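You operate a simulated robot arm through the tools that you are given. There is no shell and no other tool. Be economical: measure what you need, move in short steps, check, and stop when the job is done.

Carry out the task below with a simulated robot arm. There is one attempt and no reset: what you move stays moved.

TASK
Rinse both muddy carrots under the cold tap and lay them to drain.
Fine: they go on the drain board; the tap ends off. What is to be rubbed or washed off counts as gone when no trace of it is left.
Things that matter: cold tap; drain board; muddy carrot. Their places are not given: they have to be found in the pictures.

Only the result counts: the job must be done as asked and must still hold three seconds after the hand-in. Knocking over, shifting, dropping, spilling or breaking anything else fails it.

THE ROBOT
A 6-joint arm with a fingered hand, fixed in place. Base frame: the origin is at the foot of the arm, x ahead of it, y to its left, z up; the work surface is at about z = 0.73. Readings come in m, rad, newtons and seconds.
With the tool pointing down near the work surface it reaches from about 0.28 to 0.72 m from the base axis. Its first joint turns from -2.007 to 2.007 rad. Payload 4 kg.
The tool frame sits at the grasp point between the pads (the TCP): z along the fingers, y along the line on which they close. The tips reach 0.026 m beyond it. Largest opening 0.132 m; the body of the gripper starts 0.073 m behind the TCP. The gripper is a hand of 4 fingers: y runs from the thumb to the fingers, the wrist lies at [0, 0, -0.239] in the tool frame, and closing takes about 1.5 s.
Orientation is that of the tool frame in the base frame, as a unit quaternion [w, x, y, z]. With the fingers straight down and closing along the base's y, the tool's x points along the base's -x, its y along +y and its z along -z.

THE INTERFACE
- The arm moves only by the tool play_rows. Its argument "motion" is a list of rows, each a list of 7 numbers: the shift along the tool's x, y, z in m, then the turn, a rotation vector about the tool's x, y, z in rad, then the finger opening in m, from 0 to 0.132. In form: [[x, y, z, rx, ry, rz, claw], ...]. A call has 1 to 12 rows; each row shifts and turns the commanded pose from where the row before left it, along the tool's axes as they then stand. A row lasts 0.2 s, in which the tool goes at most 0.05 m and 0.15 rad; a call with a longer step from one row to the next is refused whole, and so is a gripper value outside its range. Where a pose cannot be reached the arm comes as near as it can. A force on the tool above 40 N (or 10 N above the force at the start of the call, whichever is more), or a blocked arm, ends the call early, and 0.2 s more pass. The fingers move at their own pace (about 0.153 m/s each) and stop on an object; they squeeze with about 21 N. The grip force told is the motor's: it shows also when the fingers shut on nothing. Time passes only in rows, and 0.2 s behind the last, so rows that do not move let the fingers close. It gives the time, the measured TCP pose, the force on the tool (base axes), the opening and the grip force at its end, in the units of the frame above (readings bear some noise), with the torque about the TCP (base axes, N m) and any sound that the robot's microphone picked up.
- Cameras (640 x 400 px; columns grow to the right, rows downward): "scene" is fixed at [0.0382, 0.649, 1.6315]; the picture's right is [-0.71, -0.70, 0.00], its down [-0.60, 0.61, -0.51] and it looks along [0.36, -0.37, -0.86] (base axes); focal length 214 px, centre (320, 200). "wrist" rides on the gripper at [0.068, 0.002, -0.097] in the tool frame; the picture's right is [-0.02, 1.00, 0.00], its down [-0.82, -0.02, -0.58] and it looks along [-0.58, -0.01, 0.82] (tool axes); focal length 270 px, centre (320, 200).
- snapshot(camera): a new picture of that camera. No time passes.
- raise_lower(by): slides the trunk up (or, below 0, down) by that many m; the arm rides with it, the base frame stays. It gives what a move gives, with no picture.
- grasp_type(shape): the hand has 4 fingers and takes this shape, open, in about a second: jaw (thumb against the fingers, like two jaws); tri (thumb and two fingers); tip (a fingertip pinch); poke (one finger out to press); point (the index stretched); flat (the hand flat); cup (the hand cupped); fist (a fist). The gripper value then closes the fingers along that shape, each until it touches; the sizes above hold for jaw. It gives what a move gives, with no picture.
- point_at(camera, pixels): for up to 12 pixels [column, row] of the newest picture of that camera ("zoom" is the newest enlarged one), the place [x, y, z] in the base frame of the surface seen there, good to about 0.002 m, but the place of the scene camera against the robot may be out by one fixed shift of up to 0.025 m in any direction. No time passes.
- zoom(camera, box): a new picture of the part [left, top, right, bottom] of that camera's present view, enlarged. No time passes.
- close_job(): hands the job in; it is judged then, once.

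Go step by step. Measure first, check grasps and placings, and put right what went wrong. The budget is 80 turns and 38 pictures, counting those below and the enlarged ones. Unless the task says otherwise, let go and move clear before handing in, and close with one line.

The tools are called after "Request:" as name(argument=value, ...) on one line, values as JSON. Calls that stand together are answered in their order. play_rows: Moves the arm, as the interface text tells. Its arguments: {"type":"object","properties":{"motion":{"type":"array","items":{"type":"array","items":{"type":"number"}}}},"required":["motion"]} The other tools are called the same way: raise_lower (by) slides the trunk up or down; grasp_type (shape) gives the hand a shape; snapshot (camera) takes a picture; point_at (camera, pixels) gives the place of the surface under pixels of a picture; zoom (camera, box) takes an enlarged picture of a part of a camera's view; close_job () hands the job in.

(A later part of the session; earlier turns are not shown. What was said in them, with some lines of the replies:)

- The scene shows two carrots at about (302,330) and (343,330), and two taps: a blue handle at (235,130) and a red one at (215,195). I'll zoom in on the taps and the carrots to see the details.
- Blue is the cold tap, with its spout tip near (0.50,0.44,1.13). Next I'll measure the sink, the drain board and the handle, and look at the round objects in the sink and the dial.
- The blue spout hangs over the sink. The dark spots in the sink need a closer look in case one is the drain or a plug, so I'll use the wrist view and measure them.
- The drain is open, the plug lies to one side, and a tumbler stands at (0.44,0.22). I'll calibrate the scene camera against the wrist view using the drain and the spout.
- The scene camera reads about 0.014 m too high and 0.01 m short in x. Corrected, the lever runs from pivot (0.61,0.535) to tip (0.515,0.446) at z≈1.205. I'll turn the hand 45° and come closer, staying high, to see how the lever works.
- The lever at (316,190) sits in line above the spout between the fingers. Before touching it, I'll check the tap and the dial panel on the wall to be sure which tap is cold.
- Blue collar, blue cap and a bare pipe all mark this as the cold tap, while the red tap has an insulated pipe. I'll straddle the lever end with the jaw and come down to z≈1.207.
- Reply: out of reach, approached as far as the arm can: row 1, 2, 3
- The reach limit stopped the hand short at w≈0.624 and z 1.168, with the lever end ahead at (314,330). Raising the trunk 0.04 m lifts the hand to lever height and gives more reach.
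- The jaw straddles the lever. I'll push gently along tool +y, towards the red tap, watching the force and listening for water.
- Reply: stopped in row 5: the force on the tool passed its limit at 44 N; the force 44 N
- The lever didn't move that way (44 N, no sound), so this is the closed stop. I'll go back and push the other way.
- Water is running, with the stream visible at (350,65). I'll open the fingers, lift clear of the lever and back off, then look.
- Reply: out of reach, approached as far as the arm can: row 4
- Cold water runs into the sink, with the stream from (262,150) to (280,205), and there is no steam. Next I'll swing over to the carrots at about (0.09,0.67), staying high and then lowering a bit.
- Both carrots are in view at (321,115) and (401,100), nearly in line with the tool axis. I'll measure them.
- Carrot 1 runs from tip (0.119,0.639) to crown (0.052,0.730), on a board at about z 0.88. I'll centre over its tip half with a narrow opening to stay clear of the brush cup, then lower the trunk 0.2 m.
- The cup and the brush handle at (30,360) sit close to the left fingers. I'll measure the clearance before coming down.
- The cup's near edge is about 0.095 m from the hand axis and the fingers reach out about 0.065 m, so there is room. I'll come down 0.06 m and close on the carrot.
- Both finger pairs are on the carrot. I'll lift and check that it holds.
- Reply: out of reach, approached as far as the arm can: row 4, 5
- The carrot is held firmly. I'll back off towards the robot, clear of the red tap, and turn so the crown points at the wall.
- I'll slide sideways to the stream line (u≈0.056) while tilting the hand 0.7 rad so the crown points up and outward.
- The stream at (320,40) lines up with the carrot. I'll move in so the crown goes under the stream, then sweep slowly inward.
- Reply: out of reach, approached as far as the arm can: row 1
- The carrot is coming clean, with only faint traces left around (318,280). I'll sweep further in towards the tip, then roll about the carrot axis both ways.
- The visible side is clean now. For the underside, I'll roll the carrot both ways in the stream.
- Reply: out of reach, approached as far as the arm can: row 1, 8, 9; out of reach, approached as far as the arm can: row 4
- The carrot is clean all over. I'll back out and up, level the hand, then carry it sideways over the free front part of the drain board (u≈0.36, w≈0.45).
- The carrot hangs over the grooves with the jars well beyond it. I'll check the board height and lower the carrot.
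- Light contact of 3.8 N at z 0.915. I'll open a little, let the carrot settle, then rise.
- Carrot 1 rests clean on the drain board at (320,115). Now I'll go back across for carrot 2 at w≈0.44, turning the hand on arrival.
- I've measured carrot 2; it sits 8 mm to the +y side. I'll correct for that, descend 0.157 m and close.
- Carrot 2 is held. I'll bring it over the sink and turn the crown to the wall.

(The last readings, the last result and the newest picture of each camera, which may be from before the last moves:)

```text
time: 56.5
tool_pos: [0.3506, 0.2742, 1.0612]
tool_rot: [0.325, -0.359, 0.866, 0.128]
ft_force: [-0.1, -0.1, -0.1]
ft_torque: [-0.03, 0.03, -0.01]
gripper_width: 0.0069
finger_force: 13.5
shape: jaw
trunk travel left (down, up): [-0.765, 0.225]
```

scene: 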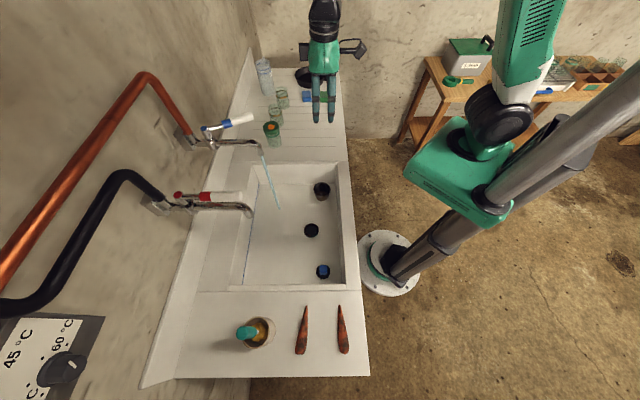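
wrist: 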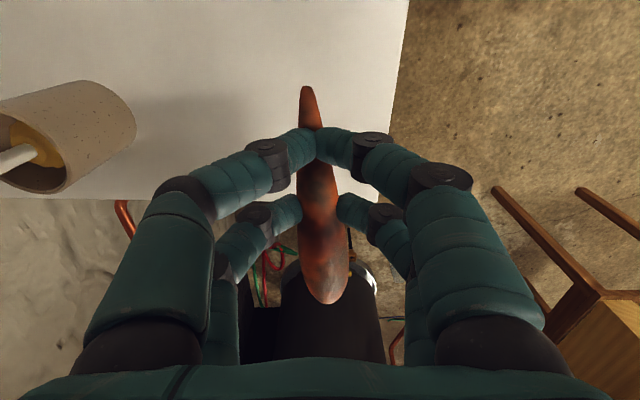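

Lined up at u=0.054. I'll move in under the stream and sweep inward.

Request:
play_rows(motion=[[-0.0133, -0.001, 0.0377, 0, 0, 0, 0], [-0.0133, -0.001, 0.0377, 0, 0, 0, 0], [-0.0133, -0.001, 0.0377, 0, 0, 0, 0], [-0.0133, -0.001, 0.0377, 0, 0, 0, 0], [-0.0133, 0, 0.0377, 0, 0, 0, 0], [0, 0, 0, 0, 0, 0, 0], [-0.0077, 0, 0.0064, 0, 0, 0, 0], [0, 0, 0, 0, 0, 0, 0], [-0.0077, 0, 0.0064, 0, 0, 0, 0], [0, 0, 0, 0, 0, 0, 0], [-0.0077, 0, 0.0064, 0, 0, 0, 0], [0, 0, 0, 0, 0, 0, 0]])

Request:
play_rows(motion=[[-0.0077, 0, 0.0064, 0, 0, 0, 0], [0, 0, 0, 0, 0, 0, 0], [-0.0077, 0, 0.0064, 0, 0, 0, 0], [0, 0, 0, 0, 0, 0, 0], [-0.0077, 0, 0.0064, 0, 0, 0, 0], [0, 0, 0, 0, 0, 0, 0], [0.0154, 0, -0.0128, 0, 0, 0, 0], [0.0154, 0, -0.0128, 0, 0, 0, 0], [0.0154, 0, -0.0128, 0, 0, 0, 0], [0, 0, 0, 0, 0, 0, 0]])

Request:
zoom(camera="wrist", box=[240, 70, 400, 330])

```text
time: 59.1
tool_pos: [0.4992, 0.4147, 0.9631]
tool_rot: [0.324, -0.359, 0.866, 0.128]
ft_force: [0.7, -0.6, -1.5]
ft_torque: [0.01, 0.04, -0.04]
gripper_width: 0.0069
finger_force: 13.7
shape: jaw
trunk travel left (down, up): [-0.765, 0.225]
```

```text
time: 61.3
tool_pos: [0.4746, 0.3921, 0.9647]
tool_rot: [0.325, -0.359, 0.866, 0.128]
ft_force: [0.6, -0.1, -0.4]
ft_torque: [-0.01, 0.03, -0.01]
gripper_width: 0.0069
finger_force: 13.5
shape: jaw
trunk travel left (down, up): [-0.765, 0.225]
```

```text
1.54 times, centred on (320, 200) of wrist
```

zoom: 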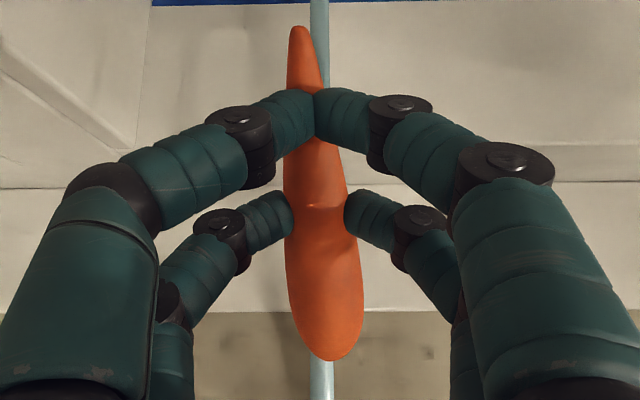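

It looks clean. To be as thorough as with carrot 1, I'll roll it both ways in the stream.

Request:
play_rows(motion=[[-0.01, 0, 0.008, 0.14, 0, 0, 0], [0, 0, 0, 0.14, 0, 0, 0], [0, 0, 0, 0.14, 0, 0, 0], [0, 0, 0, 0.14, 0, 0, 0], [0, 0, 0, -0.14, 0, 0, 0], [0, 0, 0, -0.14, 0, 0, 0], [0, 0, 0, -0.14, 0, 0, 0], [0, 0, 0, -0.14, 0, 0, 0], [0, 0, 0, -0.14, 0, 0, 0], [0, 0, 0, -0.14, 0, 0, 0], [0, 0, 0, -0.14, 0, 0, 0], [0, 0, 0, -0.14, 0, 0, 0]])

Request:
play_rows(motion=[[0, 0, 0, 0.14, 0, 0, 0], [0, 0, 0, 0.14, 0, 0, 0], [0, 0, 0, 0.14, 0, 0, 0], [0, 0, 0, 0.14, 0, 0, 0], [0, 0, 0, 0, 0, 0, 0]])

Request:
zoom(camera="scene", box=[210, 90, 350, 230])

```text
time: 63.9
tool_pos: [0.4888, 0.4056, 0.972]
tool_rot: [0.256, -0.427, 0.8, 0.335]
ft_force: [0.2, -0.1, -1.4]
ft_torque: [0.0, -0.01, 0.02]
gripper_width: 0.0067
finger_force: 14.2
shape: jaw
out of reach, approached as far as the arm can: row 1, 8, 9
trunk travel left (down, up): [-0.765, 0.225]
```

```text
time: 65.1
tool_pos: [0.4911, 0.41, 0.9751]
tool_rot: [0.358, -0.351, 0.855, 0.131]
ft_force: [1.2, -0.3, -1.3]
ft_torque: [-0.02, 0.04, -0.02]
gripper_width: 0.0065
finger_force: 15.0
shape: jaw
out of reach, approached as far as the arm can: row 4
trunk travel left (down, up): [-0.765, 0.225]
```

```text
2.86 times, centred on (280, 160) of scene
```

zoom: 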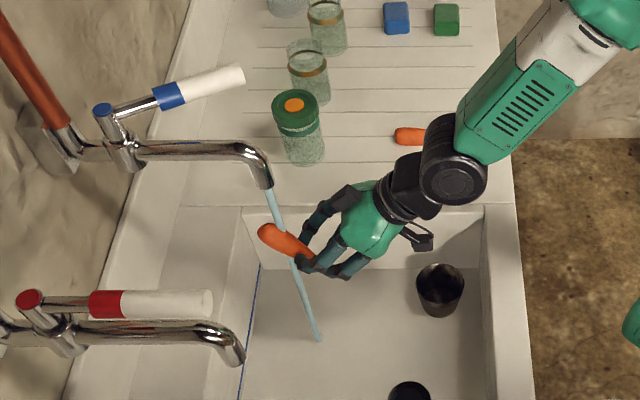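

Carrot 2 is clean. I'll back out, level the hand, and carry it to u≈0.45, beside carrot 1.

Request:
play_rows(motion=[[0.0176, 0, -0.044, 0, 0, 0, 0], [0.0176, 0, -0.044, 0, 0, 0, 0], [0.0176, 0, -0.044, 0, 0, 0, 0], [0.0176, 0, -0.044, 0, 0, 0, 0], [0, 0, 0, 0, 0.15, 0, 0], [0, 0, 0, 0, 0.15, 0, 0], [0, 0, 0, 0, 0.15, 0, 0], [0, 0, 0, 0, 0.15, 0, 0], [0, 0, 0, 0, 0.15, 0, 0], [0, 0, 0, 0, 0.03, 0, 0]])

Request:
play_rows(motion=[[0, -0.0436, 0, 0, 0, 0, 0], [0, -0.0436, 0, 0, 0, 0, 0], [0, -0.0436, 0, 0, 0, 0, 0], [0, -0.0436, 0, 0, 0, 0, 0], [0, -0.0436, 0, 0, 0, 0, 0], [0, -0.0436, 0, 0, 0, 0, 0], [0, -0.0436, 0, 0, 0, 0, 0], [0, -0.0436, 0, 0, 0, 0, 0], [0, -0.0436, 0, 0, 0, 0, 0]])

Request:
snapshot(camera="wrist")

```text
time: 67.3
tool_pos: [0.3615, 0.2926, 1.0495]
tool_rot: [0.032, -0.38, 0.924, 0.007]
ft_force: [-0.2, -0.2, -1.3]
ft_torque: [0.0, -0.02, 0.03]
gripper_width: 0.0066
finger_force: 14.1
shape: jaw
out of reach, approached as far as the arm can: row 5
trunk travel left (down, up): [-0.765, 0.225]
```

```text
time: 69.3
tool_pos: [0.6382, 0.0132, 1.0517]
tool_rot: [0.034, -0.38, 0.925, 0.007]
ft_force: [-0.3, -0.7, -1.0]
ft_torque: [0.01, 0.02, 0.03]
gripper_width: 0.0058
finger_force: 14.4
shape: jaw
trunk travel left (down, up): [-0.765, 0.225]
```

```text
8 pictures are left
```

wrist: 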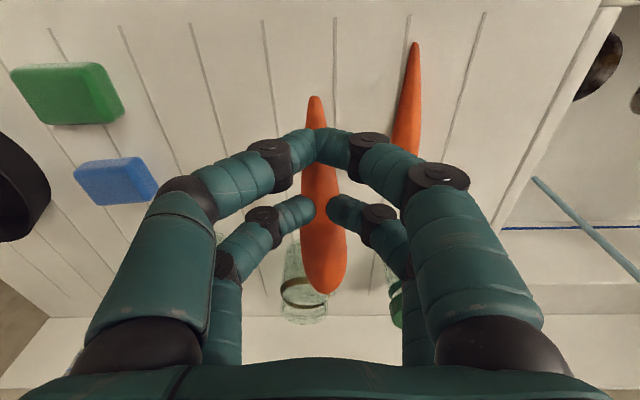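

In place at u=0.442 with a small leftover tilt. I'll level it, nudge away from carrot 1, and lower.

Request:
play_rows(motion=[[0, -0.008, 0, 0, 0.068, 0, 0], [0, 0, 0.04, 0, 0, 0, 0], [0, 0, 0.04, 0, 0, 0, 0], [0, 0, 0.03, 0, 0, 0, 0], [0, 0, 0.015, 0, 0, 0, 0], [0, 0, 0.008, 0, 0, 0, 0], [0, 0, 0.003, 0, 0, 0, 0]])

```text
time: 70.9
tool_pos: [0.645, 0.0048, 0.9175]
tool_rot: [0.002, -0.38, 0.925, -0.006]
ft_force: [-0.2, 0.4, -0.3]
ft_torque: [-0.05, 0.02, 0.01]
gripper_width: 0.0058
finger_force: 14.3
shape: jaw
trunk travel left (down, up): [-0.765, 0.225]
```

No contact yet at z 0.9175. I'll go down a few mm more, release and rise.

Request:
play_rows(motion=[[0, 0, 0.003, 0, 0, 0, 0], [0, 0, 0.003, 0, 0, 0, 0], [0, 0, 0, 0, 0, 0, 0.015], [0, 0, 0, 0, 0, 0, 0.03], [0, 0, 0, 0, 0, 0, 0.045], [0, 0, 0, 0, 0, 0, 0.045], [0, 0, -0.03, 0, 0, 0, 0.045], [0, 0, -0.045, 0, 0, 0, 0.045], [0, 0, -0.045, 0, 0, 0, 0.045], [0, 0, -0.03, 0, 0, 0, 0.045]])

Request:
snapshot(camera="wrist")

```text
time: 73.1
tool_pos: [0.6432, 0.0059, 1.0643]
tool_rot: [0.001, -0.379, 0.925, -0.007]
ft_force: [0.2, -0.2, -0.4]
ft_torque: [-0.01, -0.02, 0.01]
gripper_width: 0.0446
finger_force: 0.0
shape: jaw
trunk travel left (down, up): [-0.765, 0.225]
```

```text
7 pictures are left
```

wrist: 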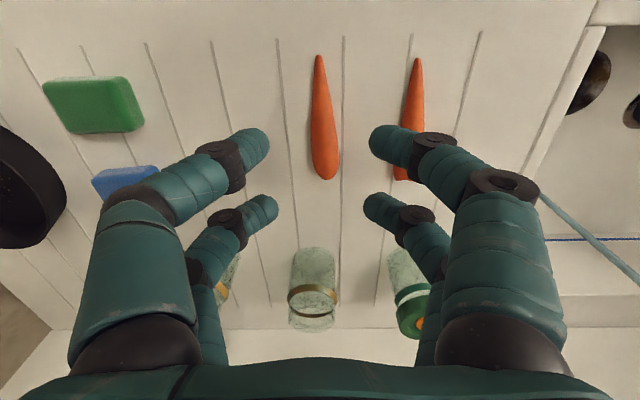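

Both carrots lie clean on the drain board. Now I'll shut the tap: raise the trunk, close the fingers, move to u≈0.2, and locate the lever.

Request:
raise_lower(by=0.21)

Request:
play_rows(motion=[[0, 0.042, 0.01, 0, 0, 0, 0], [0, 0.042, 0.01, 0, 0, 0, 0], [0, 0.042, 0.01, 0, 0, 0, 0], [0, 0.042, 0.01, 0, 0, 0, 0], [0, 0.042, 0.01, 0, 0, 0, 0], [0, 0.04, 0.015, 0, 0, 0, 0]])

Request:
snapshot(camera="scene")

Request:
point_at(camera="scene", pixels=[[251, 117], [240, 120], [230, 123], [209, 129], [260, 150], [323, 137]])

```text
time: 75.4
tool_pos: [0.6432, 0.0053, 1.2731]
tool_rot: [0.001, -0.38, 0.925, -0.007]
ft_force: [0.3, 0.8, 0.4]
ft_torque: [-0.01, -0.02, 0.0]
gripper_width: 0.0446
finger_force: 0.1
shape: jaw
trunk travel left (down, up): [-0.975, 0.015]
```

```text
time: 76.8
tool_pos: [0.4677, 0.1861, 1.205]
tool_rot: [0.002, -0.38, 0.925, -0.007]
ft_force: [1.1, 0.5, 0.1]
ft_torque: [0.02, -0.01, 0.05]
gripper_width: 0.0
finger_force: 20.3
shape: jaw
trunk travel left (down, up): [-0.975, 0.015]
```

```text
6 pictures are left
```

scene: 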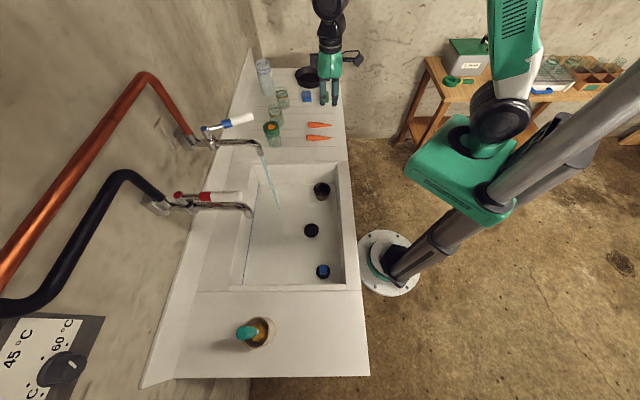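

```text
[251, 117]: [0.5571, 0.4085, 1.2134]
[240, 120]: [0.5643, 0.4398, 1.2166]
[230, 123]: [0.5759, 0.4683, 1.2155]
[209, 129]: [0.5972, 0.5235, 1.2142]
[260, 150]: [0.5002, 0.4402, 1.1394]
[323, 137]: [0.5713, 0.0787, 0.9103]
```

The lever tip is at about u=0.11, w=0.69. I'll move in on its drain-board side at u≈0.185 before pushing it back.

Request:
play_rows(motion=[[-0.04, 0.002, 0, 0, 0, 0, 0], [-0.04, 0.002, 0, 0, 0, 0, 0], [-0.04, 0.002, 0, 0, 0, 0, 0], [-0.04, 0.002, 0, 0, 0, 0, 0], [-0.04, 0.002, 0, 0, 0, 0, 0], [-0.027, 0.002, 0, 0, 0, 0, 0]])

Request:
snapshot(camera="wrist")

```text
time: 78.2
tool_pos: [0.6212, 0.3514, 1.201]
tool_rot: [0.0, -0.379, 0.925, -0.007]
ft_force: [-0.2, -1.0, 0.3]
ft_torque: [-0.04, -0.03, 0.0]
gripper_width: 0.0
finger_force: 21.1
shape: jaw
trunk travel left (down, up): [-0.975, 0.015]
```

```text
5 pictures are left
```

wrist: 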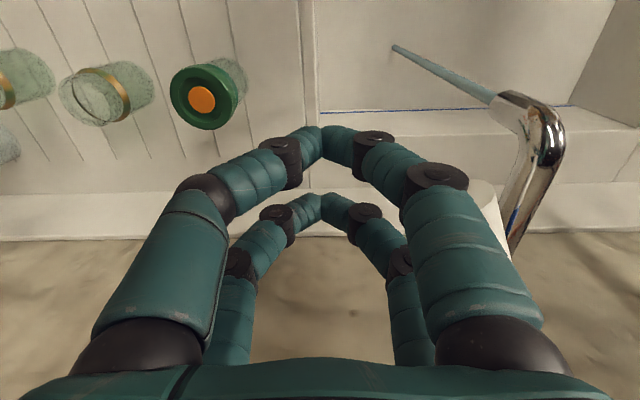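

The white lever is just beyond the right knuckle at (485,210). I'll raise slightly and push along +y until the stop.

Request:
play_rows(motion=[[0, 0.012, -0.006, 0, 0, 0, 0], [0, 0.012, 0, 0, 0, 0, 0], [0, 0.012, 0, 0, 0, 0, 0], [0, 0.012, 0, 0, 0, 0, 0], [0, 0.01, 0, 0, 0, 0, 0], [0, 0.01, 0, 0, 0, 0, 0], [0, 0.008, 0, 0, 0, 0, 0], [0, 0.008, 0, 0, 0, 0, 0]])

Request:
snapshot(camera="wrist")

```text
time: 80.0
tool_pos: [0.5631, 0.4101, 1.2091]
tool_rot: [0.002, -0.38, 0.925, -0.007]
ft_force: [-0.1, -1.0, 0.6]
ft_torque: [-0.02, 0.04, -0.01]
gripper_width: 0.0
finger_force: 20.6
shape: jaw
trunk travel left (down, up): [-0.975, 0.015]
```

```text
4 pictures are left
```

wrist: 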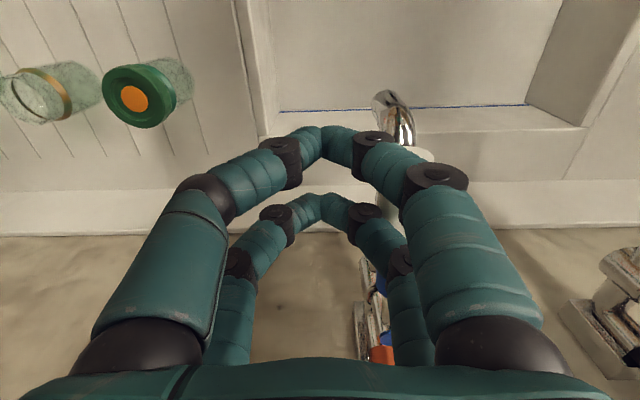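

The stream at the spout (395,100) is gone. I'll push a little further to the stop to be sure it's fully shut.

Request:
play_rows(motion=[[0, 0.006, 0, 0, 0, 0, 0], [0, 0.005, 0, 0, 0, 0, 0], [0, 0.005, 0, 0, 0, 0, 0], [0, 0.005, 0, 0, 0, 0, 0], [0, 0.005, 0, 0, 0, 0, 0]])

```text
time: 81.2
tool_pos: [0.5504, 0.4228, 1.2096]
tool_rot: [0.003, -0.379, 0.926, -0.006]
ft_force: [18.0, -23.1, 11.0]
ft_torque: [-0.04, 0.07, 0.22]
gripper_width: 0.0
finger_force: 20.8
shape: jaw
trunk travel left (down, up): [-0.975, 0.015]
```

About 30 N shows the lever is against its closed stop. I'll back off, retreat and check the whole scene.

Request:
play_rows(motion=[[0, -0.03, 0, 0, 0, 0, 0], [0, -0.04, 0, 0, 0, 0, 0], [0.04, 0, 0, 0, 0, 0, 0], [0.04, 0, 0, 0, 0, 0, 0], [0.04, 0, 0, 0, 0, 0, 0], [0.04, 0, 0, 0, 0, 0, 0], [0.04, 0, 0, 0, 0, 0, 0], [0, 0, 0, 0, 0, 0, 0.05]])

Request:
zoom(camera="scene", box=[190, 50, 370, 230])

Request:
zoom(camera="scene", box=[290, 115, 350, 150])

```text
time: 83.0
tool_pos: [0.4517, 0.2414, 1.2087]
tool_rot: [0.001, -0.379, 0.925, -0.005]
ft_force: [0.3, -0.2, 1.0]
ft_torque: [0.0, 0.02, -0.02]
gripper_width: 0.0479
finger_force: 0.0
shape: jaw
trunk travel left (down, up): [-0.975, 0.015]
```

```text
2.22 times, centred on (280, 140) of scene
```

zoom: 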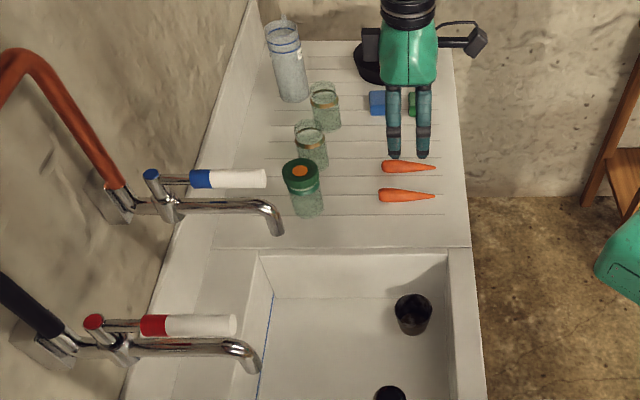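

```text
10.67 times, centred on (320, 132) of scene
```

zoom: 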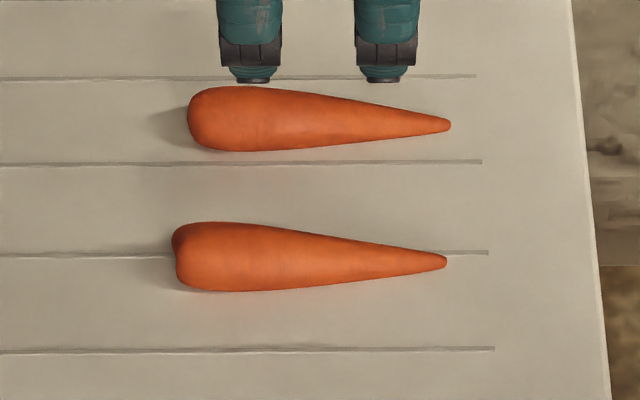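

The tap is closed with no stream, both carrots are clean on the drain board, nothing else has moved, and the hand is clear. I'm handing in.

Request:
close_job()

```text
The job is handed in.
```

Both carrots are rinsed clean under the cold tap and lie on the drain board, and the tap is off.
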